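You operate a simulated robot arm through the tools that you are given. There is no shell and no other tool. Be economical: measure what you need, move in short steps, check, and stop when the job is done.

You are at the controls of a simulated two-armed robot. One attempt, no reset.

## Task
Pick up the small carton labelled "65" from the top of the pallet stack with one hand, pass it to the other hand and put it on the top of the cake bench. Set down upright: small carton.

It is judged by the outcome, as a careful person would: the job done as asked, and still so three seconds after it is handed in. It fails if anything else is knocked over, pushed out of place, dropped, spilled or broken.

## Robot
Two 6-joint arms with two-finger parallel grippers on one trunk, on a base that drives. Base frame: it is fixed to the floor where the robot stands at the start and does not move with it; the origin is under the middle of the robot, x ahead of it, y to its left, z up; the surface under the hand at the start is at about z = 48.3. Lengths are in cm, angles in rad, forces in N, time in s.
The left shoulder is at the start at [28, 18.5, 80.5], the right one opposite. With the tool pointing down near the work surface each hand reaches from about 52 to 92 cm from the robot's upright axis, wherever it stands, measured 20 degrees to its own side. Places, roughly: top of the cake bench [190, -100, 80]. Payload 1.57 kg a hand.
The tool frame of a hand sits at the grasp point between the pads (the TCP): z along the fingers, y along the line on which they close. The tips reach 3 cm beyond it. The gripper opens to 8 cm. The fingers are 1.7 cm wide and 1.2 cm thick; the gripper's body (4 by 8.2 cm) begins 8 cm behind the TCP.
Orientation is that of the tool frame in the base frame, as a unit quaternion [w, x, y, z]. With the fingers straight down and closing along the base's y, the tool's x points along the base's -x, its y along +y and its z along -z.

## Interface
- The arms move only by the tool apply_moves. It takes "left_rows", "right_rows" or both (then of equal length, played together; a hand with none holds still); each is a list of rows, each a list of 7 numbers: the shift along the tool's x, y, z in cm, then the turn, a rotation vector about the tool's x, y, z in rad, then the finger opening in cm, from 0 to 8. In form: [[tx, ty, tz, wx, wy, wz, jaw], ...]. A call has 1 to 10 rows; each row shifts and turns the commanded pose from where the row before left it, along the tool's axes as they then stand. Each row takes 0.2 s and may step no farther than 5 cm and 0.15 rad from the row before; otherwise, or with a gripper value out of range, the whole call is refused. Where a pose cannot be reached the arm comes as near as it can. A force on the tool above 40 N (or 10 N above the force at the start of the call, whichever is more), or a blocked arm, ends the call early, and 0.2 s more pass. Each finger travels about 15.3 cm/s and halts on what it meets, pressing with about 34 N; the grip force reading is that of the motor and also rises with nothing between the fingers. The clock runs only during rows and for 0.2 s after the last one: add rows that do not move to give the fingers time. The reply holds the time, the measured pose of the TCP, the force on the tool along the base axes, the opening and the grip force, in the units named above and with some noise, with the torque about the TCP (base axes, N m) and any sound that the robot's microphone picked up.
- Cameras (640 x 400 px; columns grow to the right, rows downward): "scene" is now at [21.81, 2.79, 122.67]; the picture's right is [0.41, -0.91, 0.00], its down [-0.81, -0.36, -0.45] and it looks along [0.41, 0.18, -0.89] (base axes); focal length 296 px, centre (320, 200). "left" rides on the left gripper at [7.2, 0.7, -12.2] in its tool frame; the picture's right is [-0.09, 1.00, 0.00], its down [-0.84, -0.08, -0.54] and it looks along [-0.54, -0.05, 0.84] (tool axes); focal length 238 px, centre (320, 200). "right" rides on the right gripper at [7.2, -0.7, -12.2] in its tool frame; the picture's right is [0.09, 1.00, 0.00], its down [-0.84, 0.08, -0.54] and it looks along [-0.54, 0.05, 0.84] (tool axes); focal length 238 px, centre (320, 200). There is no depth. A picture from a camera that has moved, and an enlarged one, comes with that camera's place and axes in the base frame and with its lens.
- camera(camera): a new picture of that camera. The clock stands still meanwhile.
- lift_body(by): slides the trunk up (or, below 0, down) by that many cm; the arms and the scene camera ride with it, the base frame stays. It gives what a move gives, with no picture.
- steer(legs): drives the robot by 1 to 6 legs, each [ahead, turn to the left] in cm and rad, along the robot's own axes; the way and the turn of a leg run together, so that a leg with both is an arc; at most 150 cm and 3.142 rad a leg. The arms and the cameras ride along, it lands a little off, and it stops where it bumps. It gives what a move gives.
- aim_head(pan, tilt): turns the head with the scene camera to pan (to the left, within 1.501 rad either way) and tilt (down, from -0.506 to 1.204), counted from straight ahead of the robot. It gives what a move gives.
- inspect(camera, box): a new picture of the part [left, top, right, bottom] of that camera's present view, enlarged. The clock stands still meanwhile.
- hand_in(): hands the job in; it is judged then, once.

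Go step by step. Nothing tells you exact positions but the pictures and the camera data: compare them with the known pose of the tool, close in by small moves and look again before you grip or let go. The budget is 120 turns and 108 pictures, counting those below and the enlarged ones. Unless the task says otherwise, let go and move clear before handing in, and close with one line.

The tools are called after "Request:" by a JSON object that holds its "name" and its "arguments". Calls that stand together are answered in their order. apply_moves: Moves the arms, as the interface text tells. Its arguments: {"type":"object","properties":{"left_rows":{"type":"array"},"right_rows":{"type":"array"}},"required":[]} The other tools are called the same way: lift_body (by) slides the trunk up or down; steer (legs) drives the base; aim_head (pan, tilt) turns the head that bears the scene camera; camera (camera) takes a picture; inspect (camera, box) takes an enlarged picture of a part of a camera's view; hand_in () hands the job in.

At the start:

```text
t: 0.0
left_eef_pos: [52.72, 30.39, 79.76]
left_tcp_rot: [0.0, 0.0, 1.0, 0.0]
left_wrist_force: [-0.2, 0.3, 1.1]
left_torque: [0.0, -0.04, -0.01]
left_opening: 8.0
left_grip_force: 0.1
right_eef_pos: [59.7, -12.25, 69.2]
right_tcp_rot: [0.001, 0.0, 1.0, 0.0]
right_wrist_force: [-0.2, 0.7, -0.1]
right_torque: [0.02, -0.03, -0.02]
right_opening: 8.01
right_grip_force: 0.0
trunk travel left (down, up): [-50.0, 49.0]
robot x, y, heading: [0.25, -0.27, -0.001]
head pan, tilt: [0.419, 1.101]
```

scene: 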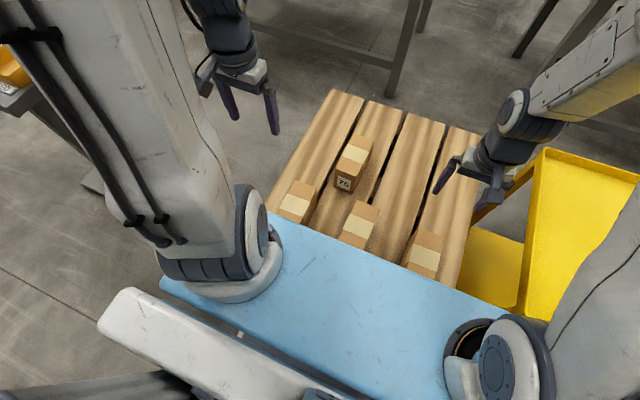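
right: 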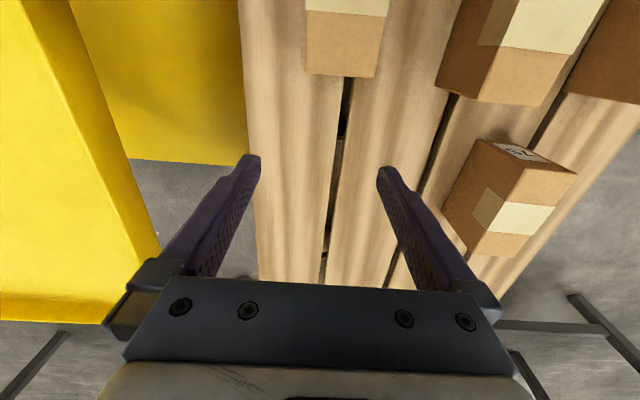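
left: 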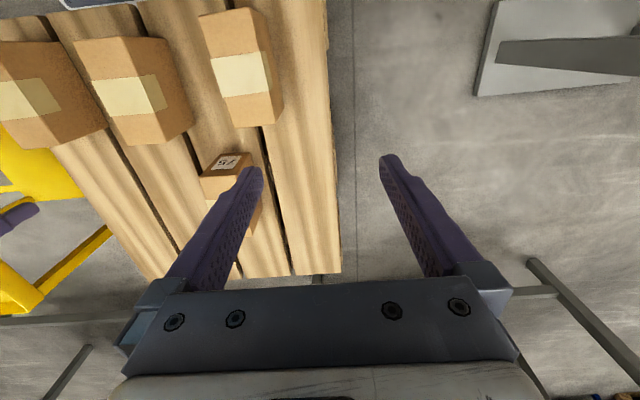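

I see four cartons on the pallet stack. One shows a label like "75/76", and the others' labels are hidden from here, so I'll look closer to find "65".

Request:
{"name": "inspect", "arguments": {"camera": "scene", "box": [260, 100, 480, 280]}}

Request:
{"name": "inspect", "arguments": {"camera": "right", "box": [280, 0, 640, 270]}}

Request:
{"name": "inspect", "arguments": {"camera": "left", "box": [0, 0, 340, 270]}}

```text
2.22 times, centred on (370, 190) of scene
camera zoom: at [21.81, 2.79, 122.67], right [0.41, -0.91, 0.0], down [-0.81, -0.36, -0.45], along [0.41, 0.18, -0.89], focal length 657 px, centre (209, 222)
```

zoom: 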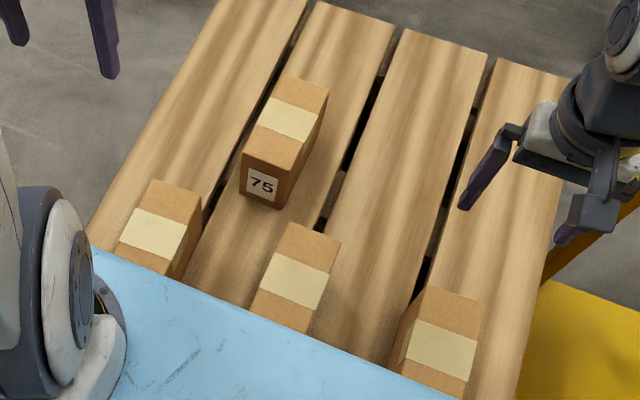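

```text
1.48 times, centred on (460, 135) of right
camera zoom: at [52.4, -13.04, 81.5], right [-0.09, 1.0, 0.0], down [0.84, 0.08, 0.54], along [0.54, 0.05, -0.84], focal length 353 px, centre (113, 296)
```

zoom: 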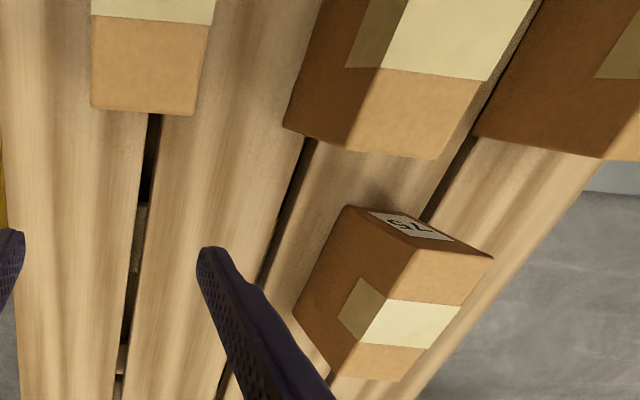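

```text
1.48 times, centred on (170, 135) of left
camera zoom: at [45.71, 31.13, 92.02], right [0.09, 1.0, 0.0], down [0.84, -0.08, 0.54], along [0.54, -0.05, -0.84], focal length 353 px, centre (542, 296)
```

zoom: 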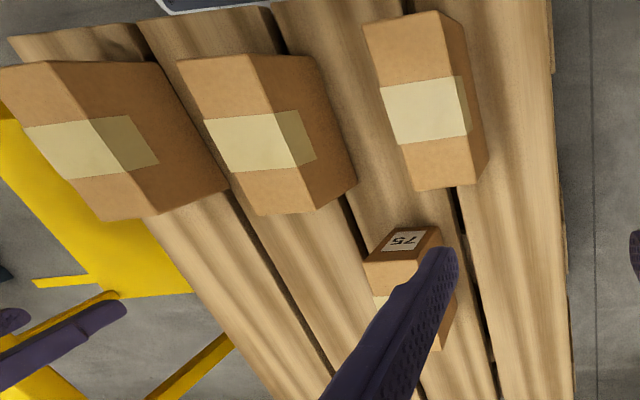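

The three near cartons probably carry their labels on the robot-facing side. I'll back off a little so the head camera can see those faces, which also gives the arms better reach.

Request:
{"name": "steer", "arguments": {"legs": [[-25, 0]]}}

Request:
{"name": "aim_head", "arguments": {"pan": 0.0, "tilt": 0.9}}

Request:
{"name": "camera", "arguments": {"camera": "scene"}}

```text
t: 1.8
left_eef_pos: [27.68, 30.24, 79.71]
left_tcp_rot: [0.0, 0.001, 1.0, 0.0]
left_wrist_force: [-0.3, -0.1, 0.0]
left_torque: [0.02, -0.02, -0.05]
left_opening: 7.99
left_grip_force: 0.1
right_eef_pos: [34.25, -12.44, 69.23]
right_tcp_rot: [-0.001, 0.002, 1.0, 0.0]
right_wrist_force: [0.7, 0.0, -0.2]
right_torque: [-0.02, 0.02, -0.01]
right_opening: 7.99
right_grip_force: 0.1
trunk travel left (down, up): [-50.0, 49.0]
robot x, y, heading: [-25.1, -0.31, -0.005]
head pan, tilt: [0.419, 1.101]
```

```text
t: 2.7
left_eef_pos: [27.64, 30.24, 79.69]
left_tcp_rot: [0.0, 0.001, 1.0, -0.001]
left_wrist_force: [0.3, -0.3, -0.8]
left_torque: [-0.01, 0.03, -0.03]
left_opening: 8.01
left_grip_force: 0.0
right_eef_pos: [34.28, -12.46, 69.29]
right_tcp_rot: [0.0, 0.001, 1.0, 0.0]
right_wrist_force: [0.2, -1.1, 0.5]
right_torque: [-0.01, 0.01, 0.01]
right_opening: 7.96
right_grip_force: 0.1
trunk travel left (down, up): [-50.0, 49.0]
robot x, y, heading: [-24.89, -0.34, -0.002]
head pan, tilt: [0.0, 0.901]
```

```text
101 pictures are left
camera scene: at [-1.6, 0.2, 124.06], right [0.0, -1.0, 0.0], down [-0.78, 0.0, -0.62], along [0.62, 0.0, -0.78], focal length 296 px, centre (320, 200)
```

scene: 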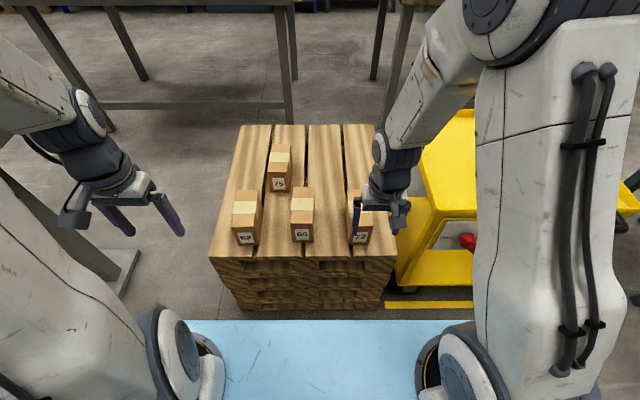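

Request:
{"name": "inspect", "arguments": {"camera": "scene", "box": [205, 120, 405, 260]}}

Request:
{"name": "aim_head", "arguments": {"pan": -0.5, "tilt": 0.3}}

Request:
{"name": "camera", "arguments": {"camera": "scene"}}

Request:
{"name": "aim_head", "arguments": {"pan": -1.2, "tilt": 0.5}}

Request:
{"name": "camera", "arguments": {"camera": "scene"}}

```text
2.86 times, centred on (305, 190) of scene
camera zoom: at [-1.6, 0.2, 124.06], right [0.0, -1.0, 0.0], down [-0.78, 0.0, -0.62], along [0.62, 0.0, -0.78], focal length 844 px, centre (363, 229)
```

zoom: 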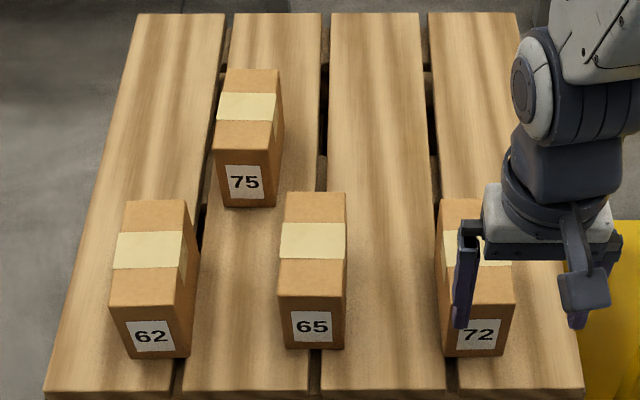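

```text
t: 3.7
left_eef_pos: [27.65, 30.27, 79.69]
left_tcp_rot: [-0.001, 0.001, 1.0, 0.0]
left_wrist_force: [-0.8, 0.3, -0.1]
left_torque: [0.0, -0.03, 0.02]
left_opening: 8.01
left_grip_force: 0.0
right_eef_pos: [34.4, -12.41, 69.29]
right_tcp_rot: [0.0, 0.001, 1.0, -0.001]
right_wrist_force: [0.2, 0.1, 0.2]
right_torque: [0.01, -0.01, 0.0]
right_opening: 8.0
right_grip_force: 0.0
trunk travel left (down, up): [-50.0, 49.0]
robot x, y, heading: [-25.42, 0.06, -0.001]
head pan, tilt: [-0.499, 0.3]
```

```text
99 pictures are left
camera scene: at [-0.96, -4.27, 129.29], right [-0.48, -0.88, 0.0], down [-0.26, 0.14, -0.95], along [0.84, -0.46, -0.3], focal length 296 px, centre (320, 200)
```

scene: 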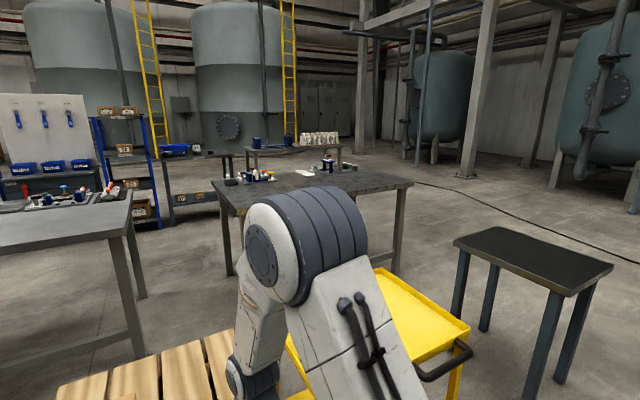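

```text
t: 4.8
left_eef_pos: [27.74, 30.29, 79.69]
left_tcp_rot: [0.001, 0.001, 1.0, 0.0]
left_wrist_force: [0.8, -0.7, -0.5]
left_torque: [0.01, 0.02, 0.01]
left_opening: 8.0
left_grip_force: 0.1
right_eef_pos: [34.52, -12.43, 69.31]
right_tcp_rot: [0.0, 0.001, 1.0, 0.0]
right_wrist_force: [-0.7, -0.2, 0.2]
right_torque: [0.02, 0.02, -0.04]
right_opening: 8.0
right_grip_force: 0.0
trunk travel left (down, up): [-50.0, 49.0]
robot x, y, heading: [-25.52, -0.0, -0.001]
head pan, tilt: [-1.201, 0.499]
```

```text
98 pictures are left
camera scene: at [-5.87, -8.27, 127.46], right [-0.93, -0.36, 0.0], down [-0.17, 0.45, -0.88], along [0.32, -0.82, -0.48], focal length 296 px, centre (320, 200)
```

scene: 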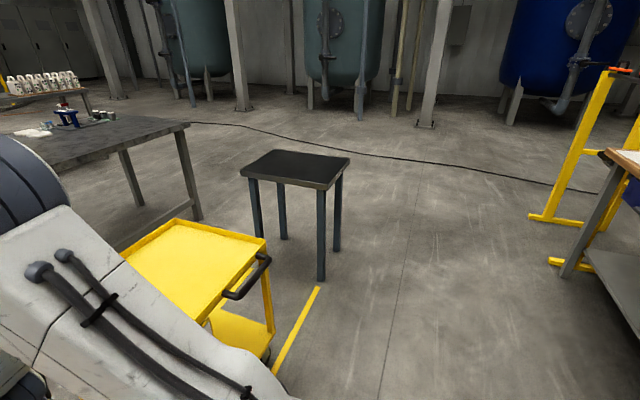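

Carton "65" is the middle near one, at about x 43–56, y 2–8.4, z 48–57. I take the cake bench to be the dark bench behind the yellow cart. I'll bring the right hand above the near end of 65, leaning the wrist back so the far end stays free for the left hand.

Request:
{"name": "apply_moves", "arguments": {"right_rows": [[-2.5, 3.52, 0, 0, 0, 0, 8], [-2.5, 3.52, 0, 0, 0, 0, 8], [-2.5, 3.52, 0, 0, 0, 0, 8], [-2.5, 3.52, 0, 0, 0, 0, 8], [-2.5, 3.52, 0, 0, 0, 0, 8], [0, 0, 0, 0, -0.117, 0, 8], [0, 0, 0, 0, -0.117, 0, 8], [0, 0, 0, 0, -0.117, 0, 8]]}}

Request:
{"name": "aim_head", "arguments": {"pan": 0.0, "tilt": 0.9}}

Request:
{"name": "camera", "arguments": {"camera": "scene"}}

Request:
{"name": "camera", "arguments": {"camera": "right"}}

```text
t: 6.6
left_eef_pos: [27.68, 30.41, 79.85]
left_tcp_rot: [0.0, 0.001, 1.0, 0.0]
left_wrist_force: [-0.1, -0.6, -0.5]
left_torque: [0.03, 0.05, 0.02]
left_opening: 7.98
left_grip_force: 0.2
right_eef_pos: [46.79, 5.27, 69.19]
right_tcp_rot: [0.175, 0.0, 0.985, 0.001]
right_wrist_force: [0.9, -0.3, -0.4]
right_torque: [-0.01, 0.03, 0.03]
right_opening: 7.99
right_grip_force: 0.0
trunk travel left (down, up): [-50.0, 49.0]
robot x, y, heading: [-25.21, -0.08, -0.001]
head pan, tilt: [-1.201, 0.499]
```

```text
t: 8.0
left_eef_pos: [27.69, 30.17, 79.77]
left_tcp_rot: [-0.001, 0.001, 1.0, -0.001]
left_wrist_force: [0.0, 0.5, 0.8]
left_torque: [0.0, 0.0, 0.0]
left_opening: 8.0
left_grip_force: 0.0
right_eef_pos: [46.95, 5.29, 69.29]
right_tcp_rot: [0.174, 0.001, 0.985, 0.0]
right_wrist_force: [0.8, -0.1, 0.2]
right_torque: [0.0, 0.0, -0.01]
right_opening: 7.98
right_grip_force: 0.0
trunk travel left (down, up): [-50.0, 49.0]
robot x, y, heading: [-25.29, -0.05, -0.003]
head pan, tilt: [0.0, 0.901]
```

```text
97 pictures are left
camera scene: at [-1.6, 0.19, 124.07], right [0.0, -1.0, 0.0], down [-0.78, 0.0, -0.62], along [0.62, 0.0, -0.78], focal length 296 px, centre (320, 200)
```

scene: 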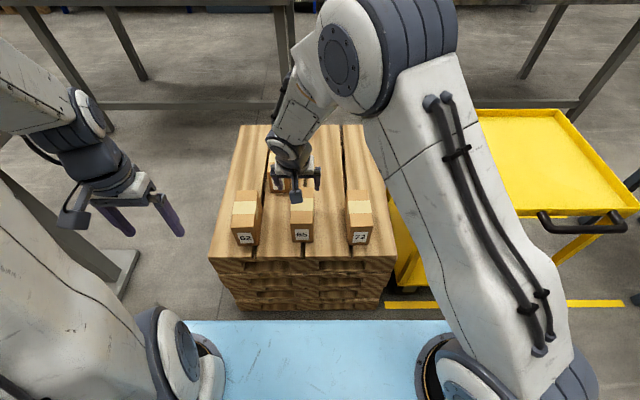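

```text
96 pictures are left
camera right: at [35.88, 4.5, 78.3], right [-0.08, 1.0, -0.03], down [0.6, 0.08, 0.8], along [0.8, 0.05, -0.6], focal length 238 px, centre (320, 200)
```

right: 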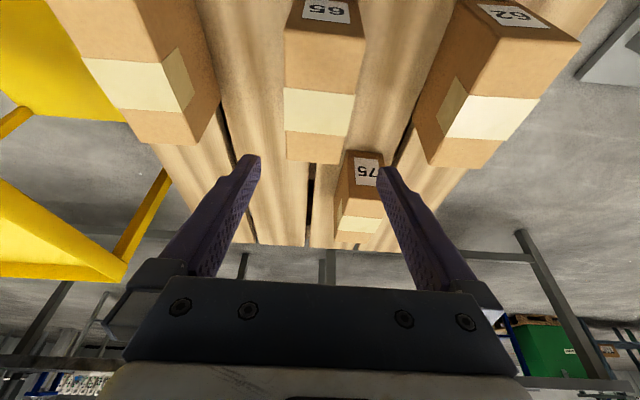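

The hand lines up with the carton in y at about 5.2, so I'll lower it straight down and check before closing.

Request:
{"name": "apply_moves", "arguments": {"right_rows": [[1.05, 0, 2.87, 0, 0, 0, 8], [1.05, 0, 2.87, 0, 0, 0, 8], [0.8, 0, 2.2, 0, 0, 0, 8]]}}

Request:
{"name": "inspect", "arguments": {"camera": "scene", "box": [220, 140, 400, 260]}}

Request:
{"name": "camera", "arguments": {"camera": "right"}}

```text
t: 8.8
left_eef_pos: [27.62, 30.26, 79.85]
left_tcp_rot: [0.001, 0.001, 1.0, 0.0]
left_wrist_force: [-0.2, -0.3, 0.7]
left_torque: [0.01, -0.01, 0.03]
left_opening: 8.0
left_grip_force: 0.0
right_eef_pos: [46.9, 5.01, 60.98]
right_tcp_rot: [0.174, 0.002, 0.985, 0.0]
right_wrist_force: [0.3, -0.2, 0.8]
right_torque: [-0.01, 0.02, 0.0]
right_opening: 8.02
right_grip_force: 0.1
trunk travel left (down, up): [-50.0, 49.0]
robot x, y, heading: [-25.37, -0.56, -0.0]
head pan, tilt: [0.0, 0.901]
```

```text
3.33 times, centred on (310, 200) of scene
camera zoom: at [-1.61, 0.2, 124.07], right [0.0, -1.0, 0.0], down [-0.78, 0.0, -0.62], along [0.62, 0.0, -0.78], focal length 985 px, centre (353, 200)
```

zoom: 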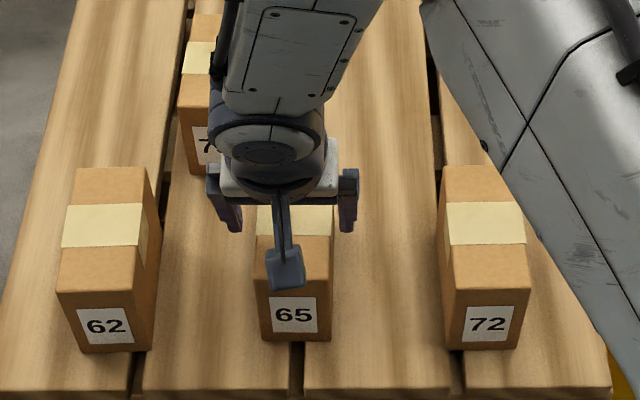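

```text
94 pictures are left
camera right: at [35.97, 4.31, 69.93], right [-0.08, 1.0, -0.03], down [0.6, 0.08, 0.8], along [0.8, 0.05, -0.6], focal length 238 px, centre (320, 200)
```

right: 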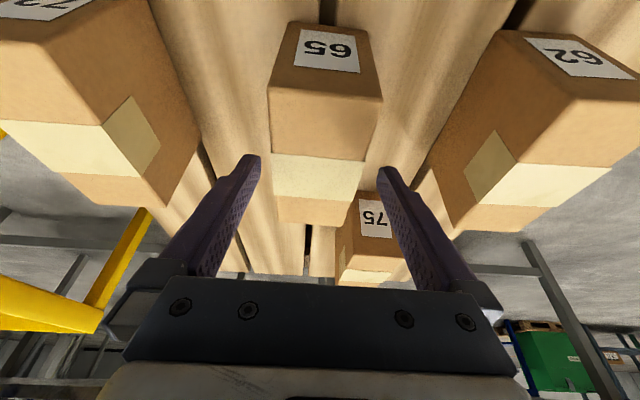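

Fingers straddle the carton evenly, so I'll go down the rest of the way and check again.

Request:
{"name": "apply_moves", "arguments": {"right_rows": [[0.8, 0, 2.19, 0, 0, 0, 8], [0.8, 0, 2.19, 0, 0, 0, 8], [0.8, 0, 2.19, 0, 0, 0, 8], [0, 0, 0, 0, 0, 0, 8]]}}

Request:
{"name": "inspect", "arguments": {"camera": "scene", "box": [220, 140, 400, 260]}}

Request:
{"name": "camera", "arguments": {"camera": "right"}}

```text
t: 9.8
left_eef_pos: [27.78, 30.24, 79.8]
left_tcp_rot: [0.001, 0.001, 1.0, 0.0]
left_wrist_force: [-0.1, 0.0, -0.1]
left_torque: [0.01, -0.02, -0.03]
left_opening: 7.97
left_grip_force: 0.1
right_eef_pos: [46.92, 5.25, 54.06]
right_tcp_rot: [0.174, 0.0, 0.985, 0.0]
right_wrist_force: [-0.2, 0.3, 0.3]
right_torque: [0.02, 0.0, 0.0]
right_opening: 7.99
right_grip_force: 0.1
trunk travel left (down, up): [-50.0, 49.0]
robot x, y, heading: [-25.1, -0.19, -0.003]
head pan, tilt: [0.0, 0.901]
```

```text
3.33 times, centred on (310, 200) of scene
camera zoom: at [-1.6, 0.2, 124.07], right [0.0, -1.0, 0.0], down [-0.78, 0.0, -0.62], along [0.62, 0.0, -0.78], focal length 985 px, centre (353, 200)
```

zoom: 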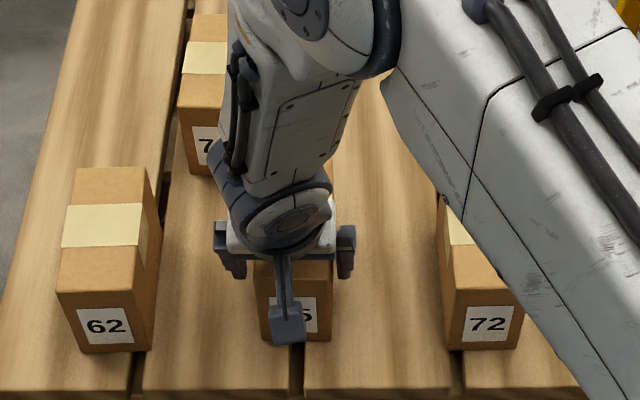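

```text
92 pictures are left
camera right: at [35.94, 4.56, 63.04], right [-0.08, 1.0, -0.03], down [0.6, 0.08, 0.8], along [0.8, 0.05, -0.6], focal length 238 px, centre (320, 200)
```

right: 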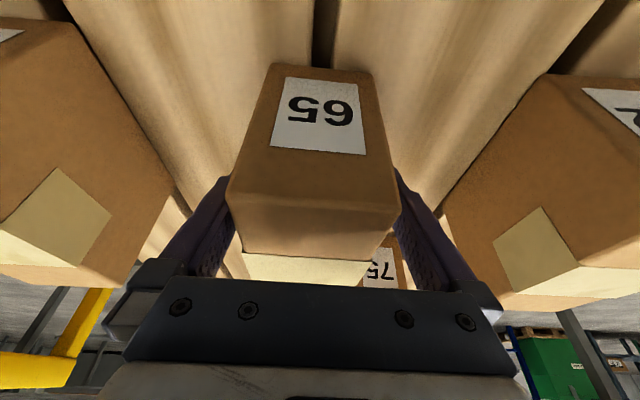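

The fingers are on both sides of 65 near its near end. I'll close on it.

Request:
{"name": "apply_moves", "arguments": {"right_rows": [[0, 0, 0, 0, 0, 0, 5], [0, 0, 0, 0, 0, 0, 5], [0, 0, 0, 0, 0, 0, 4], [0, 0, 0, 0, 0, 0, 4]]}}

```text
t: 10.8
left_eef_pos: [27.63, 30.35, 79.66]
left_tcp_rot: [0.0, 0.001, 1.0, 0.0]
left_wrist_force: [-0.1, 0.5, -0.3]
left_torque: [0.03, -0.01, -0.03]
left_opening: 8.01
left_grip_force: 0.0
right_eef_pos: [46.92, 5.3, 53.94]
right_tcp_rot: [0.175, 0.001, 0.985, 0.0]
right_wrist_force: [0.3, -1.1, -1.0]
right_torque: [-0.14, -0.19, -0.09]
right_opening: 6.17
right_grip_force: 33.7
trunk travel left (down, up): [-50.0, 49.0]
robot x, y, heading: [-25.04, 0.26, 0.002]
head pan, tilt: [0.0, 0.901]
```

Gripped at 6.2 cm opening. I'll lift straight up, slowly at first.

Request:
{"name": "apply_moves", "arguments": {"right_rows": [[-0.34, 0, -0.94, 0, 0, 0, 4], [-0.69, 0, -1.88, 0, 0, 0, 4], [-0.69, 0, -1.88, 0, 0, 0, 4], [-1.03, 0, -2.82, 0, 0, 0, 4], [-1.03, 0, -2.82, 0, 0, 0, 4], [-1.03, 0, -2.82, 0, 0, 0, 4], [0, 0, 0, 0, 0, 0, 4]]}}

Request:
{"name": "camera", "arguments": {"camera": "scene"}}

Request:
{"name": "camera", "arguments": {"camera": "right"}}

```text
t: 12.4
left_eef_pos: [27.72, 30.18, 79.77]
left_tcp_rot: [0.0, 0.0, 1.0, 0.0]
left_wrist_force: [0.5, -0.3, -0.3]
left_torque: [0.01, 0.01, 0.02]
left_opening: 8.02
left_grip_force: 0.0
right_eef_pos: [46.82, 5.26, 67.98]
right_tcp_rot: [0.174, 0.001, 0.985, 0.0]
right_wrist_force: [0.6, 0.6, -4.5]
right_torque: [0.02, 0.12, -0.01]
right_opening: 6.18
right_grip_force: 34.0
trunk travel left (down, up): [-50.0, 49.0]
robot x, y, heading: [-24.94, -0.2, 0.002]
head pan, tilt: [0.0, 0.901]
```

```text
91 pictures are left
camera scene: at [-1.58, 0.2, 124.06], right [0.0, -1.0, 0.0], down [-0.78, 0.0, -0.62], along [0.62, 0.0, -0.78], focal length 296 px, centre (320, 200)
```

scene: 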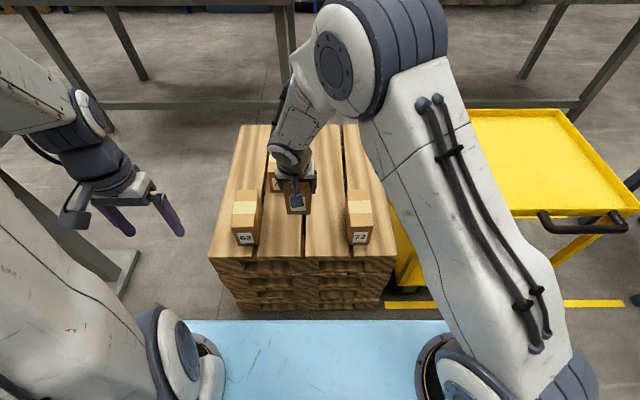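

```text
90 pictures are left
camera right: at [35.88, 4.52, 77.05], right [-0.08, 1.0, -0.03], down [0.6, 0.08, 0.8], along [0.8, 0.05, -0.6], focal length 238 px, centre (320, 200)
```

right: 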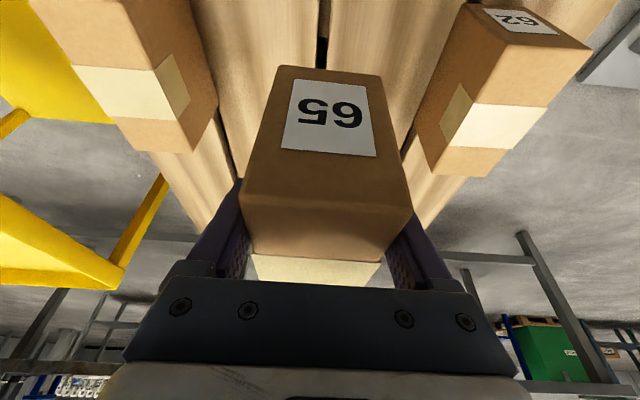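

Secure lift (about 0.45 kg). Now I'll raise it more, then yaw it 90° so its free end points to the left hand.

Request:
{"name": "apply_moves", "arguments": {"right_rows": [[-1.37, -1, -3.76, 0, 0, 0, 4], [-1.37, -1, -3.76, 0, 0, 0, 4], [-1.37, -1, -3.76, 0, 0, 0, 4], [-1.37, -1, -3.76, 0, 0, 0, 4]]}}

Request:
{"name": "apply_moves", "arguments": {"right_rows": [[0, 0, 0, -0.049, 0, -0.1341, 4], [0, 0, 0, -0.049, 0, -0.1341, 4], [0, 0, 0, -0.049, 0, -0.1341, 4], [0, 0, 0, -0.049, 0, -0.1341, 4], [0, 0, 0, -0.049, 0, -0.1341, 4], [0, 0, 0, 0, 0, 0, 4]]}}

Request:
{"name": "apply_moves", "arguments": {"right_rows": [[0, 0, 0, -0.049, 0, -0.1341, 4], [0, 0, 0, -0.049, 0, -0.1341, 4], [0, 0, 0, -0.049, 0, -0.1341, 4], [0, 0, 0, -0.049, 0, -0.1341, 4], [0, 0, 0, -0.049, 0, -0.1341, 4], [0, 0, 0, -0.049, 0, -0.1341, 4], [0, 0, 0, 0, 0, 0, 4]]}}

Request:
{"name": "camera", "arguments": {"camera": "scene"}}

Request:
{"name": "camera", "arguments": {"camera": "right"}}

```text
t: 13.4
left_eef_pos: [27.7, 30.32, 79.74]
left_tcp_rot: [0.0, 0.001, 1.0, 0.0]
left_wrist_force: [0.8, 0.1, 0.1]
left_torque: [-0.02, 0.05, -0.02]
left_opening: 7.98
left_grip_force: 0.1
right_eef_pos: [46.81, 1.24, 84.16]
right_tcp_rot: [0.173, 0.001, 0.985, 0.0]
right_wrist_force: [0.1, 0.4, -5.2]
right_torque: [-0.04, 0.09, -0.01]
right_opening: 6.2
right_grip_force: 34.5
trunk travel left (down, up): [-50.0, 49.0]
robot x, y, heading: [-25.3, 0.45, -0.0]
head pan, tilt: [0.0, 0.901]
```

```text
t: 14.8
left_eef_pos: [27.52, 30.28, 79.72]
left_tcp_rot: [0.001, 0.001, 1.0, 0.0]
left_wrist_force: [0.7, -0.3, -0.7]
left_torque: [0.01, 0.02, -0.01]
left_opening: 8.03
left_grip_force: 0.2
right_eef_pos: [46.8, 1.17, 83.85]
right_tcp_rot: [0.164, -0.343, 0.923, 0.06]
right_wrist_force: [-0.3, 0.0, -4.4]
right_torque: [-0.06, 0.1, -0.02]
right_opening: 6.19
right_grip_force: 34.0
trunk travel left (down, up): [-50.0, 49.0]
robot x, y, heading: [-25.19, 0.14, -0.001]
head pan, tilt: [0.0, 0.901]
```

```text
t: 16.4
left_eef_pos: [27.73, 30.32, 79.7]
left_tcp_rot: [0.0, 0.0, 1.0, 0.0]
left_wrist_force: [0.4, 0.6, 0.0]
left_torque: [0.0, 0.04, -0.03]
left_opening: 7.97
left_grip_force: 0.0
right_eef_pos: [47.0, 1.04, 83.76]
right_tcp_rot: [0.124, -0.696, 0.697, 0.123]
right_wrist_force: [-0.7, 0.2, -3.9]
right_torque: [-0.08, 0.02, -0.01]
right_opening: 6.18
right_grip_force: 34.4
trunk travel left (down, up): [-50.0, 49.0]
robot x, y, heading: [-25.21, -0.03, 0.001]
head pan, tilt: [0.0, 0.901]
```

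```text
89 pictures are left
camera scene: at [-1.58, 0.2, 124.06], right [0.0, -1.0, 0.0], down [-0.78, 0.0, -0.62], along [0.62, 0.0, -0.78], focal length 296 px, centre (320, 200)
```

scene: 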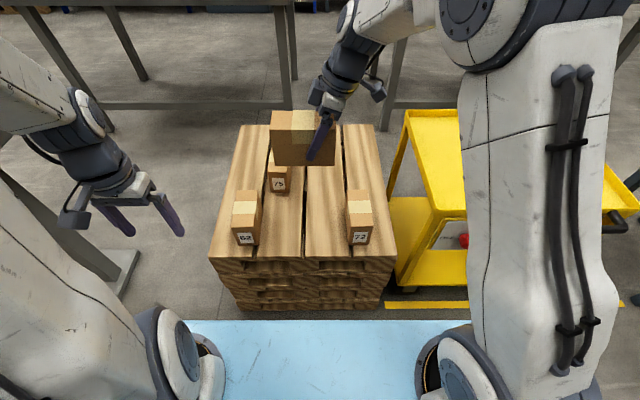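

```text
88 pictures are left
camera right: at [47.53, -9.88, 92.88], right [-1.0, -0.09, -0.03], down [-0.08, 0.6, 0.8], along [-0.05, 0.8, -0.6], focal length 238 px, centre (320, 200)
```

right: 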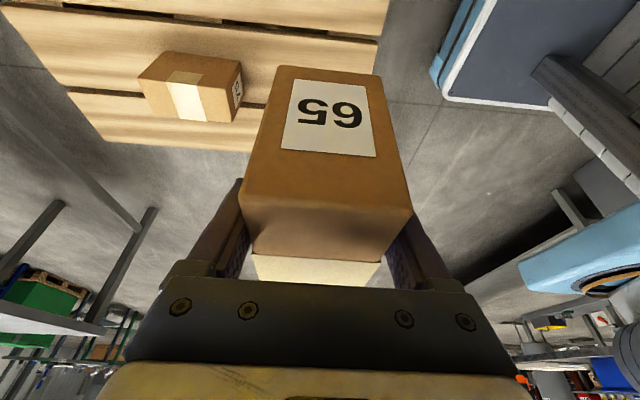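

The carton's free end now points left. I'll ready the left hand: raise it, yaw it to mirror the right one, then lean it outward.

Request:
{"name": "apply_moves", "arguments": {"left_rows": [[0, 0, -3.9, 0, 0, 0, 8], [0, 0, -3.9, 0, 0, 0, 8], [0, 0, -3.9, 0, 0, 0, 8], [0, 0, -3.9, 0, 0, 0, 8], [0, 0, 0, 0, 0, 0.1428, 8], [0, 0, 0, 0, 0, 0.1428, 8], [0, 0, 0, 0, 0, 0.1428, 8], [0, 0, 0, 0, 0, 0.1428, 8], [0, 0, 0, 0, 0, 0.1428, 8]]}}

Request:
{"name": "apply_moves", "arguments": {"left_rows": [[0, 0, 0, 0, 0, 0.1428, 8], [0, 0, 0, 0, 0, 0.1428, 8], [0, 0, 0, 0, 0, 0.1428, 8], [0, 0, 0, 0, 0, 0.1428, 8], [0, 0, 0, 0, 0, 0.1428, 8], [0, 0, 0, 0, 0, 0.1428, 8], [0, 0, 0, 0, -0.117, 0, 8], [0, 0, 0, 0, -0.117, 0, 8], [0, 0, 0, 0, -0.117, 0, 8], [0, 0, 0, 0, 0, 0, 8]]}}

Request:
{"name": "camera", "arguments": {"camera": "scene"}}

Request:
{"name": "camera", "arguments": {"camera": "left"}}

```text
t: 18.4
left_eef_pos: [27.84, 30.31, 95.42]
left_tcp_rot: [0.001, 0.352, 0.936, 0.0]
left_wrist_force: [-0.4, 0.1, 0.4]
left_torque: [-0.04, -0.01, -0.02]
left_opening: 7.99
left_grip_force: 0.0
right_eef_pos: [47.01, 1.09, 83.83]
right_tcp_rot: [0.123, -0.695, 0.697, 0.123]
right_wrist_force: [0.6, -0.2, -3.9]
right_torque: [-0.08, 0.04, -0.02]
right_opening: 6.18
right_grip_force: 34.6
trunk travel left (down, up): [-50.0, 49.0]
robot x, y, heading: [-25.47, -0.04, 0.002]
head pan, tilt: [0.0, 0.901]
```

```text
t: 20.6
left_eef_pos: [27.69, 30.28, 95.44]
left_tcp_rot: [0.124, 0.696, 0.696, -0.125]
left_wrist_force: [-0.1, -0.7, 0.4]
left_torque: [0.0, 0.01, -0.02]
left_opening: 7.98
left_grip_force: 0.0
right_eef_pos: [46.88, 0.95, 83.89]
right_tcp_rot: [0.122, -0.696, 0.697, 0.124]
right_wrist_force: [-0.4, 0.3, -4.1]
right_torque: [-0.11, 0.01, 0.01]
right_opening: 6.18
right_grip_force: 34.4
trunk travel left (down, up): [-50.0, 49.0]
robot x, y, heading: [-25.14, -0.05, 0.0]
head pan, tilt: [0.0, 0.901]
```

```text
87 pictures are left
camera scene: at [-1.58, 0.2, 124.06], right [0.0, -1.0, 0.0], down [-0.78, 0.0, -0.62], along [0.62, 0.0, -0.78], focal length 296 px, centre (320, 200)
```

scene: 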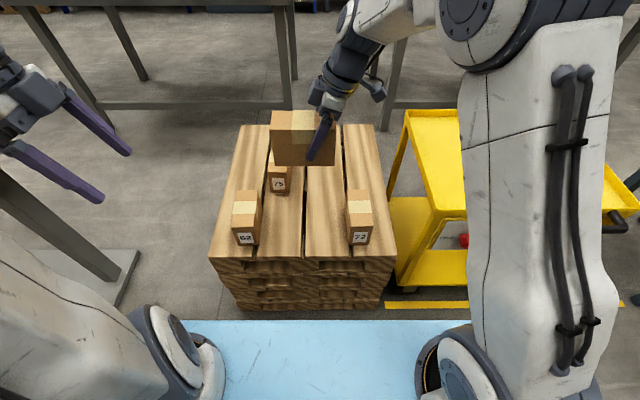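

```text
86 pictures are left
camera left: at [28.44, 41.35, 104.48], right [1.0, -0.09, 0.03], down [-0.08, -0.6, 0.8], along [-0.05, -0.8, -0.6], focal length 238 px, centre (320, 200)
```

left: 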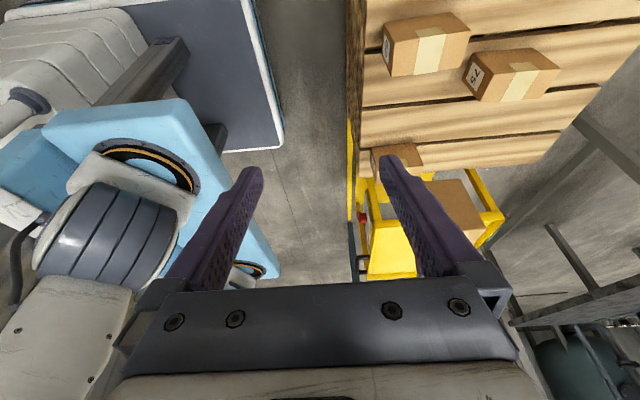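

Left hand is ready, so I'll move it to the pre-grasp pose above and outside the carton's free end.

Request:
{"name": "apply_moves", "arguments": {"left_rows": [[-3.03, 3.2, 1.11, 0, 0, 0, 8], [-3.03, 3.2, 1.11, 0, 0, 0, 8], [-3.03, 3.2, 1.11, 0, 0, 0, 8], [-3.03, 3.2, 1.11, 0, 0, 0, 8], [-3.03, 3.2, 1.11, 0, 0, 0, 8], [-3.03, 3.2, 1.11, 0, 0, 0, 8], [0, 0, 0, 0, 0, 0, 8]]}}

Request:
{"name": "camera", "arguments": {"camera": "left"}}

Request:
{"name": "inspect", "arguments": {"camera": "scene", "box": [200, 50, 400, 190]}}

```text
t: 22.2
left_eef_pos: [46.68, 11.25, 95.59]
left_tcp_rot: [0.123, 0.698, 0.695, -0.124]
left_wrist_force: [0.3, 0.3, -0.7]
left_torque: [-0.02, 0.0, 0.0]
left_opening: 8.01
left_grip_force: 0.1
right_eef_pos: [46.78, 1.06, 83.88]
right_tcp_rot: [0.124, -0.695, 0.698, 0.123]
right_wrist_force: [-0.8, 0.2, -3.5]
right_torque: [-0.08, -0.02, 0.01]
right_opening: 6.2
right_grip_force: 33.9
trunk travel left (down, up): [-50.0, 49.0]
robot x, y, heading: [-25.12, 0.24, -0.006]
head pan, tilt: [0.0, 0.901]
```

```text
85 pictures are left
camera left: at [47.5, 22.31, 104.41], right [1.0, -0.09, 0.03], down [-0.08, -0.6, 0.8], along [-0.05, -0.8, -0.6], focal length 238 px, centre (320, 200)
```

left: 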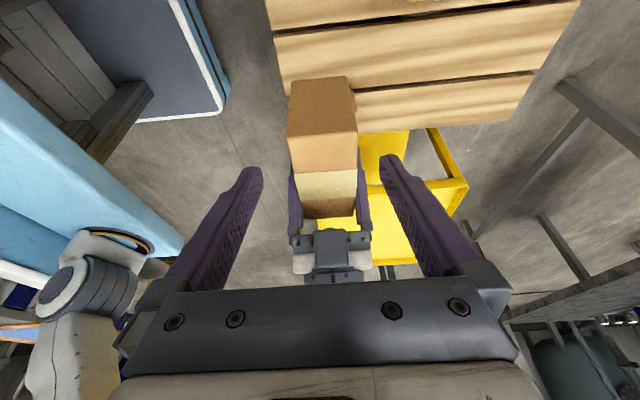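

```text
2.86 times, centred on (300, 120) of scene
camera zoom: at [-1.58, 0.2, 124.06], right [0.0, -1.0, 0.0], down [-0.78, 0.0, -0.62], along [0.62, 0.0, -0.78], focal length 844 px, centre (377, 429)
```

zoom: 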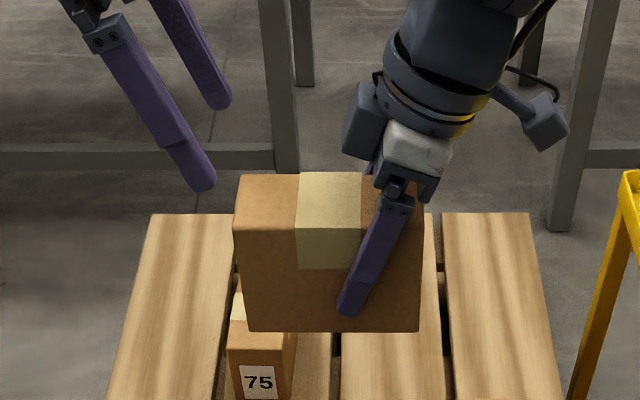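

The left fingers line up with the carton's free end. I'll advance halfway and check the clearance.

Request:
{"name": "apply_moves", "arguments": {"left_rows": [[-0.05, 0.05, 3.1, 0, 0, 0, 8], [-0.05, 0.05, 3.1, 0, 0, 0, 8], [0, 0, 0, 0, 0, 0, 8]]}}

Request:
{"name": "camera", "arguments": {"camera": "left"}}

Request:
{"name": "inspect", "arguments": {"camera": "scene", "box": [200, 50, 400, 190]}}

```text
t: 23.0
left_eef_pos: [46.89, 8.98, 89.56]
left_tcp_rot: [0.123, 0.697, 0.696, -0.123]
left_wrist_force: [0.1, 1.2, 0.5]
left_torque: [0.01, 0.0, 0.0]
left_opening: 8.0
left_grip_force: 0.0
right_eef_pos: [46.86, 1.14, 83.89]
right_tcp_rot: [0.124, -0.695, 0.697, 0.124]
right_wrist_force: [0.6, 1.2, -4.0]
right_torque: [-0.12, 0.04, 0.0]
right_opening: 6.18
right_grip_force: 34.2
trunk travel left (down, up): [-50.0, 49.0]
robot x, y, heading: [-25.3, 0.2, -0.003]
head pan, tilt: [0.0, 0.901]
```

```text
83 pictures are left
camera left: at [47.7, 20.01, 98.6], right [1.0, -0.09, 0.03], down [-0.08, -0.6, 0.8], along [-0.05, -0.8, -0.6], focal length 238 px, centre (320, 200)
```

left: 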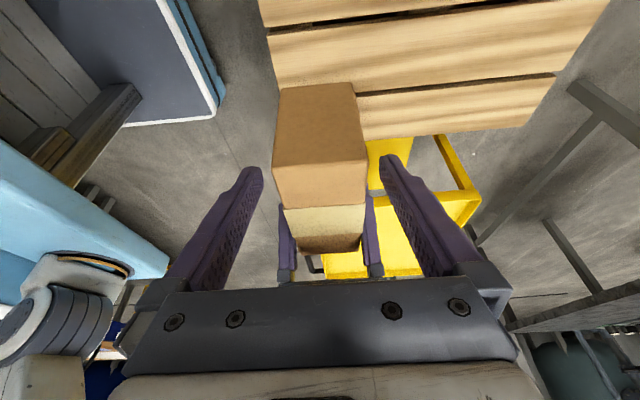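

```text
2.86 times, centred on (300, 120) of scene
camera zoom: at [-1.58, 0.2, 124.06], right [0.0, -1.0, 0.0], down [-0.78, 0.0, -0.62], along [0.62, 0.0, -0.78], focal length 844 px, centre (377, 429)
```

zoom: 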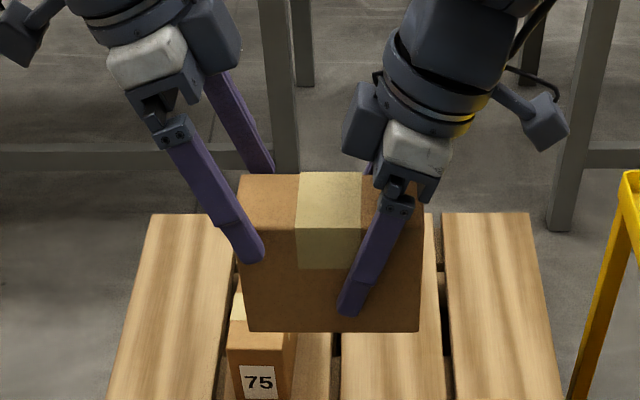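

Both fingers straddle the carton and the hands stay clear of each other. I'll finish the approach, then close the left hand.

Request:
{"name": "apply_moves", "arguments": {"left_rows": [[-0.05, 0, 2.9, 0, 0, 0, 8], [-0.05, 0, 2.9, 0, 0, 0, 8], [0, 0, 0, 0, 0, 0, 8]]}}

Request:
{"name": "inspect", "arguments": {"camera": "scene", "box": [200, 50, 400, 190]}}

Request:
{"name": "camera", "arguments": {"camera": "left"}}

```text
t: 23.8
left_eef_pos: [46.69, 6.78, 84.26]
left_tcp_rot: [0.123, 0.697, 0.695, -0.124]
left_wrist_force: [0.0, -0.2, 0.0]
left_torque: [-0.01, -0.01, 0.03]
left_opening: 8.02
left_grip_force: 0.1
right_eef_pos: [46.9, 1.14, 83.82]
right_tcp_rot: [0.123, -0.695, 0.697, 0.124]
right_wrist_force: [0.1, 1.0, -4.1]
right_torque: [-0.07, 0.0, 0.01]
right_opening: 6.19
right_grip_force: 33.7
trunk travel left (down, up): [-50.0, 49.0]
robot x, y, heading: [-25.17, 0.0, -0.004]
head pan, tilt: [0.0, 0.901]
```

```text
2.86 times, centred on (300, 120) of scene
camera zoom: at [-1.58, 0.2, 124.06], right [0.0, -1.0, 0.0], down [-0.78, 0.0, -0.62], along [0.62, 0.0, -0.78], focal length 844 px, centre (377, 429)
```

zoom: 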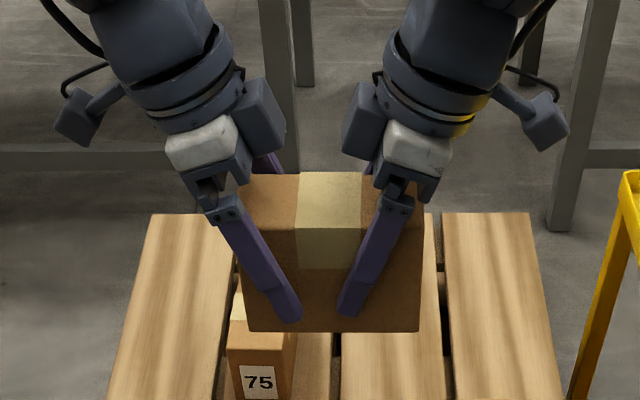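

```text
80 pictures are left
camera left: at [47.49, 17.8, 93.29], right [1.0, -0.09, 0.03], down [-0.08, -0.6, 0.8], along [-0.05, -0.8, -0.6], focal length 238 px, centre (320, 200)
```

left: 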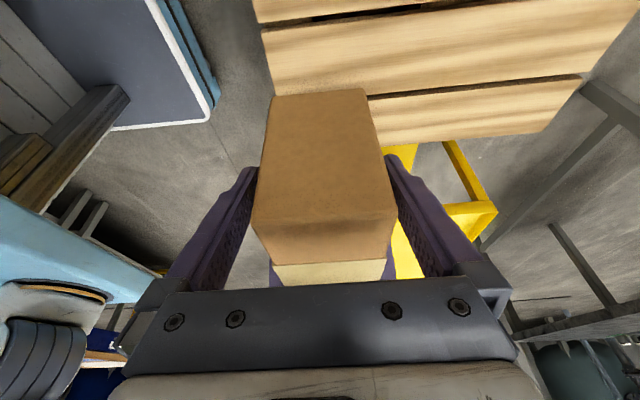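

Nicely centred, so I'll close the left hand while the right still holds.

Request:
{"name": "apply_moves", "arguments": {"left_rows": [[0, 0, 0, 0, 0, 0, 6.6], [0, 0, 0, 0, 0, 0, 6.2], [0, 0, 0, 0, 0, 0, 4], [0, 0, 0, 0, 0, 0, 4], [0, 0, 0, 0, 0, 0, 4]]}}

```text
t: 25.0
left_eef_pos: [46.73, 6.82, 84.26]
left_tcp_rot: [0.124, 0.696, 0.697, -0.122]
left_wrist_force: [20.8, 3.0, -2.1]
left_torque: [-0.04, 1.29, 0.48]
left_opening: 6.17
left_grip_force: 33.0
right_eef_pos: [46.79, 1.31, 83.83]
right_tcp_rot: [0.122, -0.696, 0.696, 0.125]
right_wrist_force: [-21.0, -3.5, 2.5]
right_torque: [0.37, -1.38, 0.67]
right_opening: 6.18
right_grip_force: 34.4
trunk travel left (down, up): [-50.0, 49.0]
robot x, y, heading: [-24.96, 0.23, -0.001]
head pan, tilt: [0.0, 0.901]
```

Both hands hold it, with some internal load. I'll relax that by nudging the left hand slightly along +x.

Request:
{"name": "apply_moves", "arguments": {"left_rows": [[0, 0.1, 0, 0, 0, 0, 4], [0, 0, 0, 0, 0, 0, 4]]}}

```text
t: 25.6
left_eef_pos: [46.84, 6.78, 84.2]
left_tcp_rot: [0.123, 0.698, 0.695, -0.122]
left_wrist_force: [10.6, 12.6, 0.5]
left_torque: [-1.03, -0.29, 0.16]
left_opening: 6.19
left_grip_force: 33.8
right_eef_pos: [46.92, 1.21, 83.94]
right_tcp_rot: [0.123, -0.694, 0.698, 0.124]
right_wrist_force: [-10.3, -12.4, -1.7]
right_torque: [1.13, 0.25, 0.4]
right_opening: 6.18
right_grip_force: 34.1
trunk travel left (down, up): [-50.0, 49.0]
robot x, y, heading: [-25.31, -0.23, -0.008]
head pan, tilt: [0.0, 0.901]
```

Request:
{"name": "apply_moves", "arguments": {"left_rows": [[0, 0.1, 0, 0, 0, 0, 4], [0, 0, 0, 0, 0, 0, 4]]}}

Request:
{"name": "apply_moves", "arguments": {"right_rows": [[0, 0, 0, 0, 0, 0, 7], [0, 0, 0, 0, 0, 0, 8], [0, 0, 0, 0, 0, 0, 8]]}}

Request:
{"name": "inspect", "arguments": {"camera": "scene", "box": [200, 50, 400, 190]}}

Request:
{"name": "camera", "arguments": {"camera": "right"}}

```text
t: 26.2
left_eef_pos: [46.95, 6.77, 84.22]
left_tcp_rot: [0.123, 0.697, 0.695, -0.123]
left_wrist_force: [0.5, 17.7, 7.6]
left_torque: [-0.9, -0.86, -0.11]
left_opening: 6.19
left_grip_force: 33.5
right_eef_pos: [46.9, 1.07, 83.78]
right_tcp_rot: [0.123, -0.695, 0.698, 0.123]
right_wrist_force: [0.4, -18.8, -10.3]
right_torque: [0.58, 0.84, 0.15]
right_opening: 6.22
right_grip_force: 34.1
trunk travel left (down, up): [-50.0, 49.0]
robot x, y, heading: [-25.33, 0.04, -0.003]
head pan, tilt: [0.0, 0.901]
```

```text
t: 27.0
left_eef_pos: [46.88, 6.63, 84.18]
left_tcp_rot: [0.122, 0.697, 0.695, -0.124]
left_wrist_force: [-0.7, 0.1, -0.1]
left_torque: [0.16, -0.02, 0.0]
left_opening: 6.18
left_grip_force: 33.8
right_eef_pos: [46.95, 1.1, 83.77]
right_tcp_rot: [0.124, -0.694, 0.698, 0.123]
right_wrist_force: [-1.0, -0.2, 1.1]
right_torque: [0.0, -0.02, 0.01]
right_opening: 7.97
right_grip_force: 0.1
trunk travel left (down, up): [-50.0, 49.0]
robot x, y, heading: [-25.25, -0.19, 0.001]
head pan, tilt: [0.0, 0.901]
```

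```text
2.86 times, centred on (300, 120) of scene
camera zoom: at [-1.58, 0.2, 124.06], right [0.0, -1.0, 0.0], down [-0.78, 0.0, -0.62], along [0.62, 0.0, -0.78], focal length 844 px, centre (377, 429)
```

zoom: 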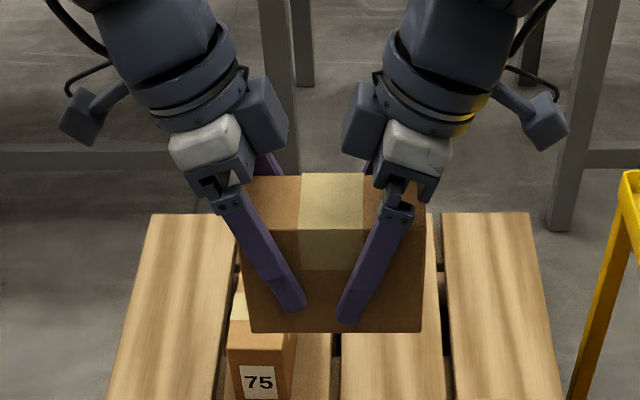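

```text
78 pictures are left
camera right: at [47.52, -9.87, 92.9], right [-1.0, -0.08, -0.03], down [-0.08, 0.6, 0.8], along [-0.05, 0.8, -0.6], focal length 238 px, centre (320, 200)
```

right: 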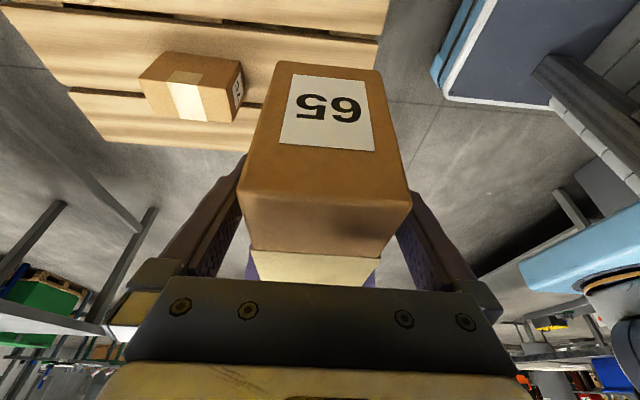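

The right hand is open, so I'll withdraw it along its fingers and away to the right.

Request:
{"name": "apply_moves", "arguments": {"right_rows": [[0, 0, -2, 0, 0, 0, 8], [0, 0, -3, 0, 0, 0, 8], [0, 0, -4, 0, 0, 0, 8], [0, 0, -4, 0, 0, 0, 8], [2, 0, -4, 0, 0, 0, 8], [4, 0, 0, 0, 0, 0, 8], [4, 0, 0, 0, 0, 0, 8], [0, 0, 0, 0, 0, 0, 8]]}}

Request:
{"name": "camera", "arguments": {"camera": "scene"}}

Request:
{"name": "camera", "arguments": {"camera": "left"}}

```text
t: 28.8
left_eef_pos: [46.95, 6.57, 84.23]
left_tcp_rot: [0.122, 0.697, 0.696, -0.124]
left_wrist_force: [0.4, -0.1, 0.7]
left_torque: [0.19, 0.04, 0.01]
left_opening: 6.21
left_grip_force: 34.0
right_eef_pos: [47.08, -13.9, 95.96]
right_tcp_rot: [0.124, -0.695, 0.698, 0.123]
right_wrist_force: [1.3, 0.7, -0.6]
right_torque: [0.01, 0.0, -0.02]
right_opening: 7.99
right_grip_force: 0.0
trunk travel left (down, up): [-50.0, 49.0]
robot x, y, heading: [-25.0, 0.14, 0.0]
head pan, tilt: [0.0, 0.901]
```

```text
77 pictures are left
camera scene: at [-1.58, 0.19, 124.06], right [0.0, -1.0, 0.0], down [-0.78, 0.0, -0.62], along [0.62, 0.0, -0.78], focal length 296 px, centre (320, 200)
```

scene: 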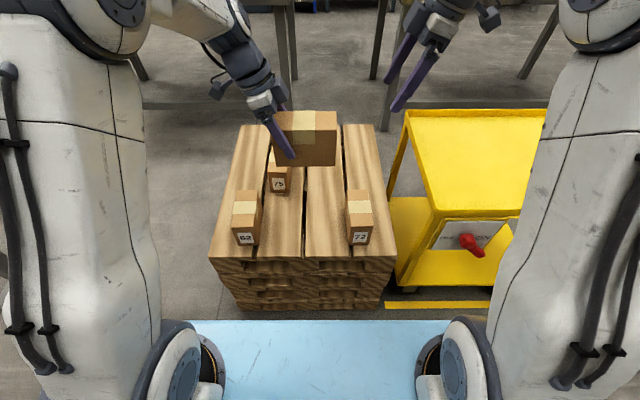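

```text
76 pictures are left
camera left: at [47.77, 17.66, 93.2], right [1.0, -0.09, 0.03], down [-0.08, -0.6, 0.8], along [-0.05, -0.8, -0.6], focal length 238 px, centre (320, 200)
```

left: 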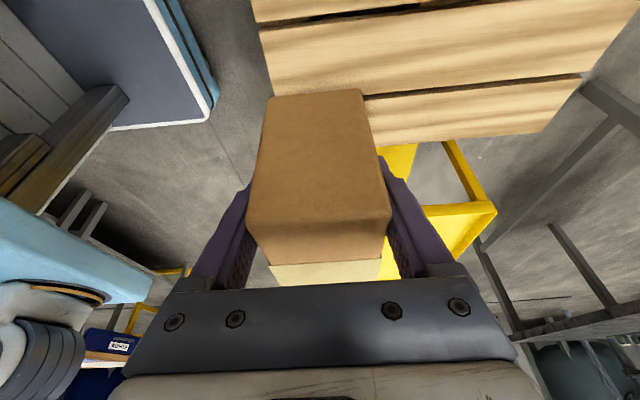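

The left hand now has the carton and the right is clear. I'll raise the trunk for a safe carry, back off a little and turn right to drive around the cart and small table to the bench's open end.

Request:
{"name": "lift_body", "arguments": {"by": 20}}

Request:
{"name": "steer", "arguments": {"legs": [[-20, 0], [0, -1.57]]}}

Request:
{"name": "aim_head", "arguments": {"pan": 0.0, "tilt": 0.45}}

Request:
{"name": "camera", "arguments": {"camera": "scene"}}

Request:
{"name": "aim_head", "arguments": {"pan": 0.9, "tilt": 0.45}}

Request:
{"name": "camera", "arguments": {"camera": "scene"}}

```text
t: 30.9
left_eef_pos: [46.97, 6.73, 104.09]
left_tcp_rot: [0.123, 0.697, 0.695, -0.124]
left_wrist_force: [-0.6, -0.4, -4.1]
left_torque: [0.2, -0.03, -0.02]
left_opening: 6.19
left_grip_force: 34.4
right_eef_pos: [46.99, -13.98, 116.13]
right_tcp_rot: [0.123, -0.695, 0.697, 0.124]
right_wrist_force: [-0.3, -0.5, -0.6]
right_torque: [-0.01, 0.02, 0.03]
right_opening: 8.0
right_grip_force: 0.1
trunk travel left (down, up): [-70.0, 29.0]
robot x, y, heading: [-25.18, -0.06, -0.005]
head pan, tilt: [0.0, 0.901]
```

```text
t: 36.3
left_eef_pos: [-37.71, -72.06, 104.21]
left_tcp_rot: [0.0, 0.985, 0.002, -0.174]
left_wrist_force: [-0.1, 0.4, -3.9]
left_torque: [-0.02, -0.16, -0.03]
left_opening: 6.19
left_grip_force: 33.8
right_eef_pos: [-58.26, -72.21, 115.97]
right_tcp_rot: [0.175, -0.001, 0.985, 0.001]
right_wrist_force: [-0.7, -0.4, -0.9]
right_torque: [0.02, 0.0, 0.01]
right_opening: 8.03
right_grip_force: 0.0
trunk travel left (down, up): [-70.0, 29.0]
robot x, y, heading: [-44.42, 0.31, -1.568]
head pan, tilt: [0.0, 0.901]
```

```text
t: 37.2
left_eef_pos: [-37.76, -72.18, 104.16]
left_tcp_rot: [0.001, 0.985, 0.002, -0.174]
left_wrist_force: [0.3, -0.4, -3.5]
left_torque: [-0.02, -0.18, 0.01]
left_opening: 6.21
left_grip_force: 34.0
right_eef_pos: [-58.41, -72.28, 116.0]
right_tcp_rot: [0.174, -0.001, 0.985, 0.0]
right_wrist_force: [-0.5, 0.6, 0.2]
right_torque: [0.03, -0.03, -0.06]
right_opening: 7.97
right_grip_force: 0.0
trunk travel left (down, up): [-70.0, 29.0]
robot x, y, heading: [-44.73, -0.11, -1.567]
head pan, tilt: [0.0, 0.45]
```

```text
75 pictures are left
camera scene: at [-44.61, -24.91, 147.89], right [-1.0, 0.0, 0.0], down [0.0, 0.44, -0.9], along [0.0, -0.9, -0.44], focal length 296 px, centre (320, 200)
```

scene: 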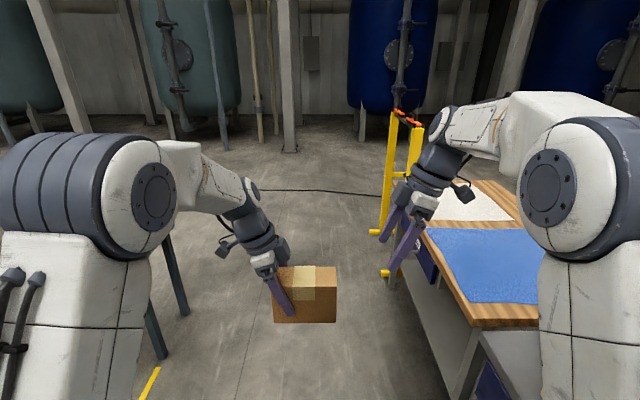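

```text
t: 38.4
left_eef_pos: [-37.77, -72.05, 104.16]
left_tcp_rot: [0.0, 0.985, 0.002, -0.174]
left_wrist_force: [-0.4, 0.0, -4.5]
left_torque: [0.01, -0.18, 0.01]
left_opening: 6.18
left_grip_force: 33.9
right_eef_pos: [-58.33, -72.22, 115.96]
right_tcp_rot: [0.174, -0.001, 0.985, 0.0]
right_wrist_force: [0.0, 0.3, 0.4]
right_torque: [0.0, 0.02, -0.03]
right_opening: 8.02
right_grip_force: 0.0
trunk travel left (down, up): [-70.0, 29.0]
robot x, y, heading: [-44.82, 0.5, -1.57]
head pan, tilt: [0.901, 0.45]
```

```text
74 pictures are left
camera scene: at [-37.42, -21.42, 147.9], right [-0.62, -0.78, 0.0], down [-0.34, 0.27, -0.9], along [0.71, -0.56, -0.44], focal length 296 px, centre (320, 200)
```

scene: 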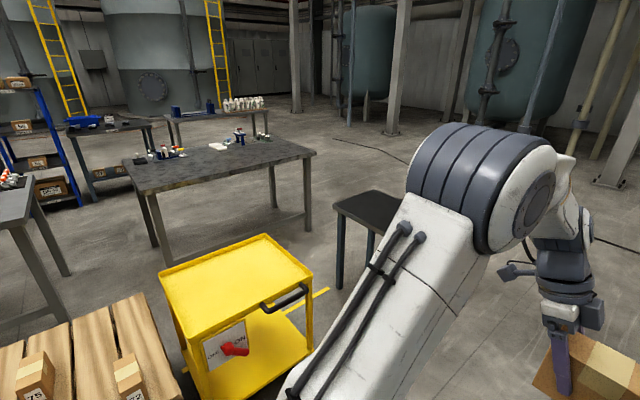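

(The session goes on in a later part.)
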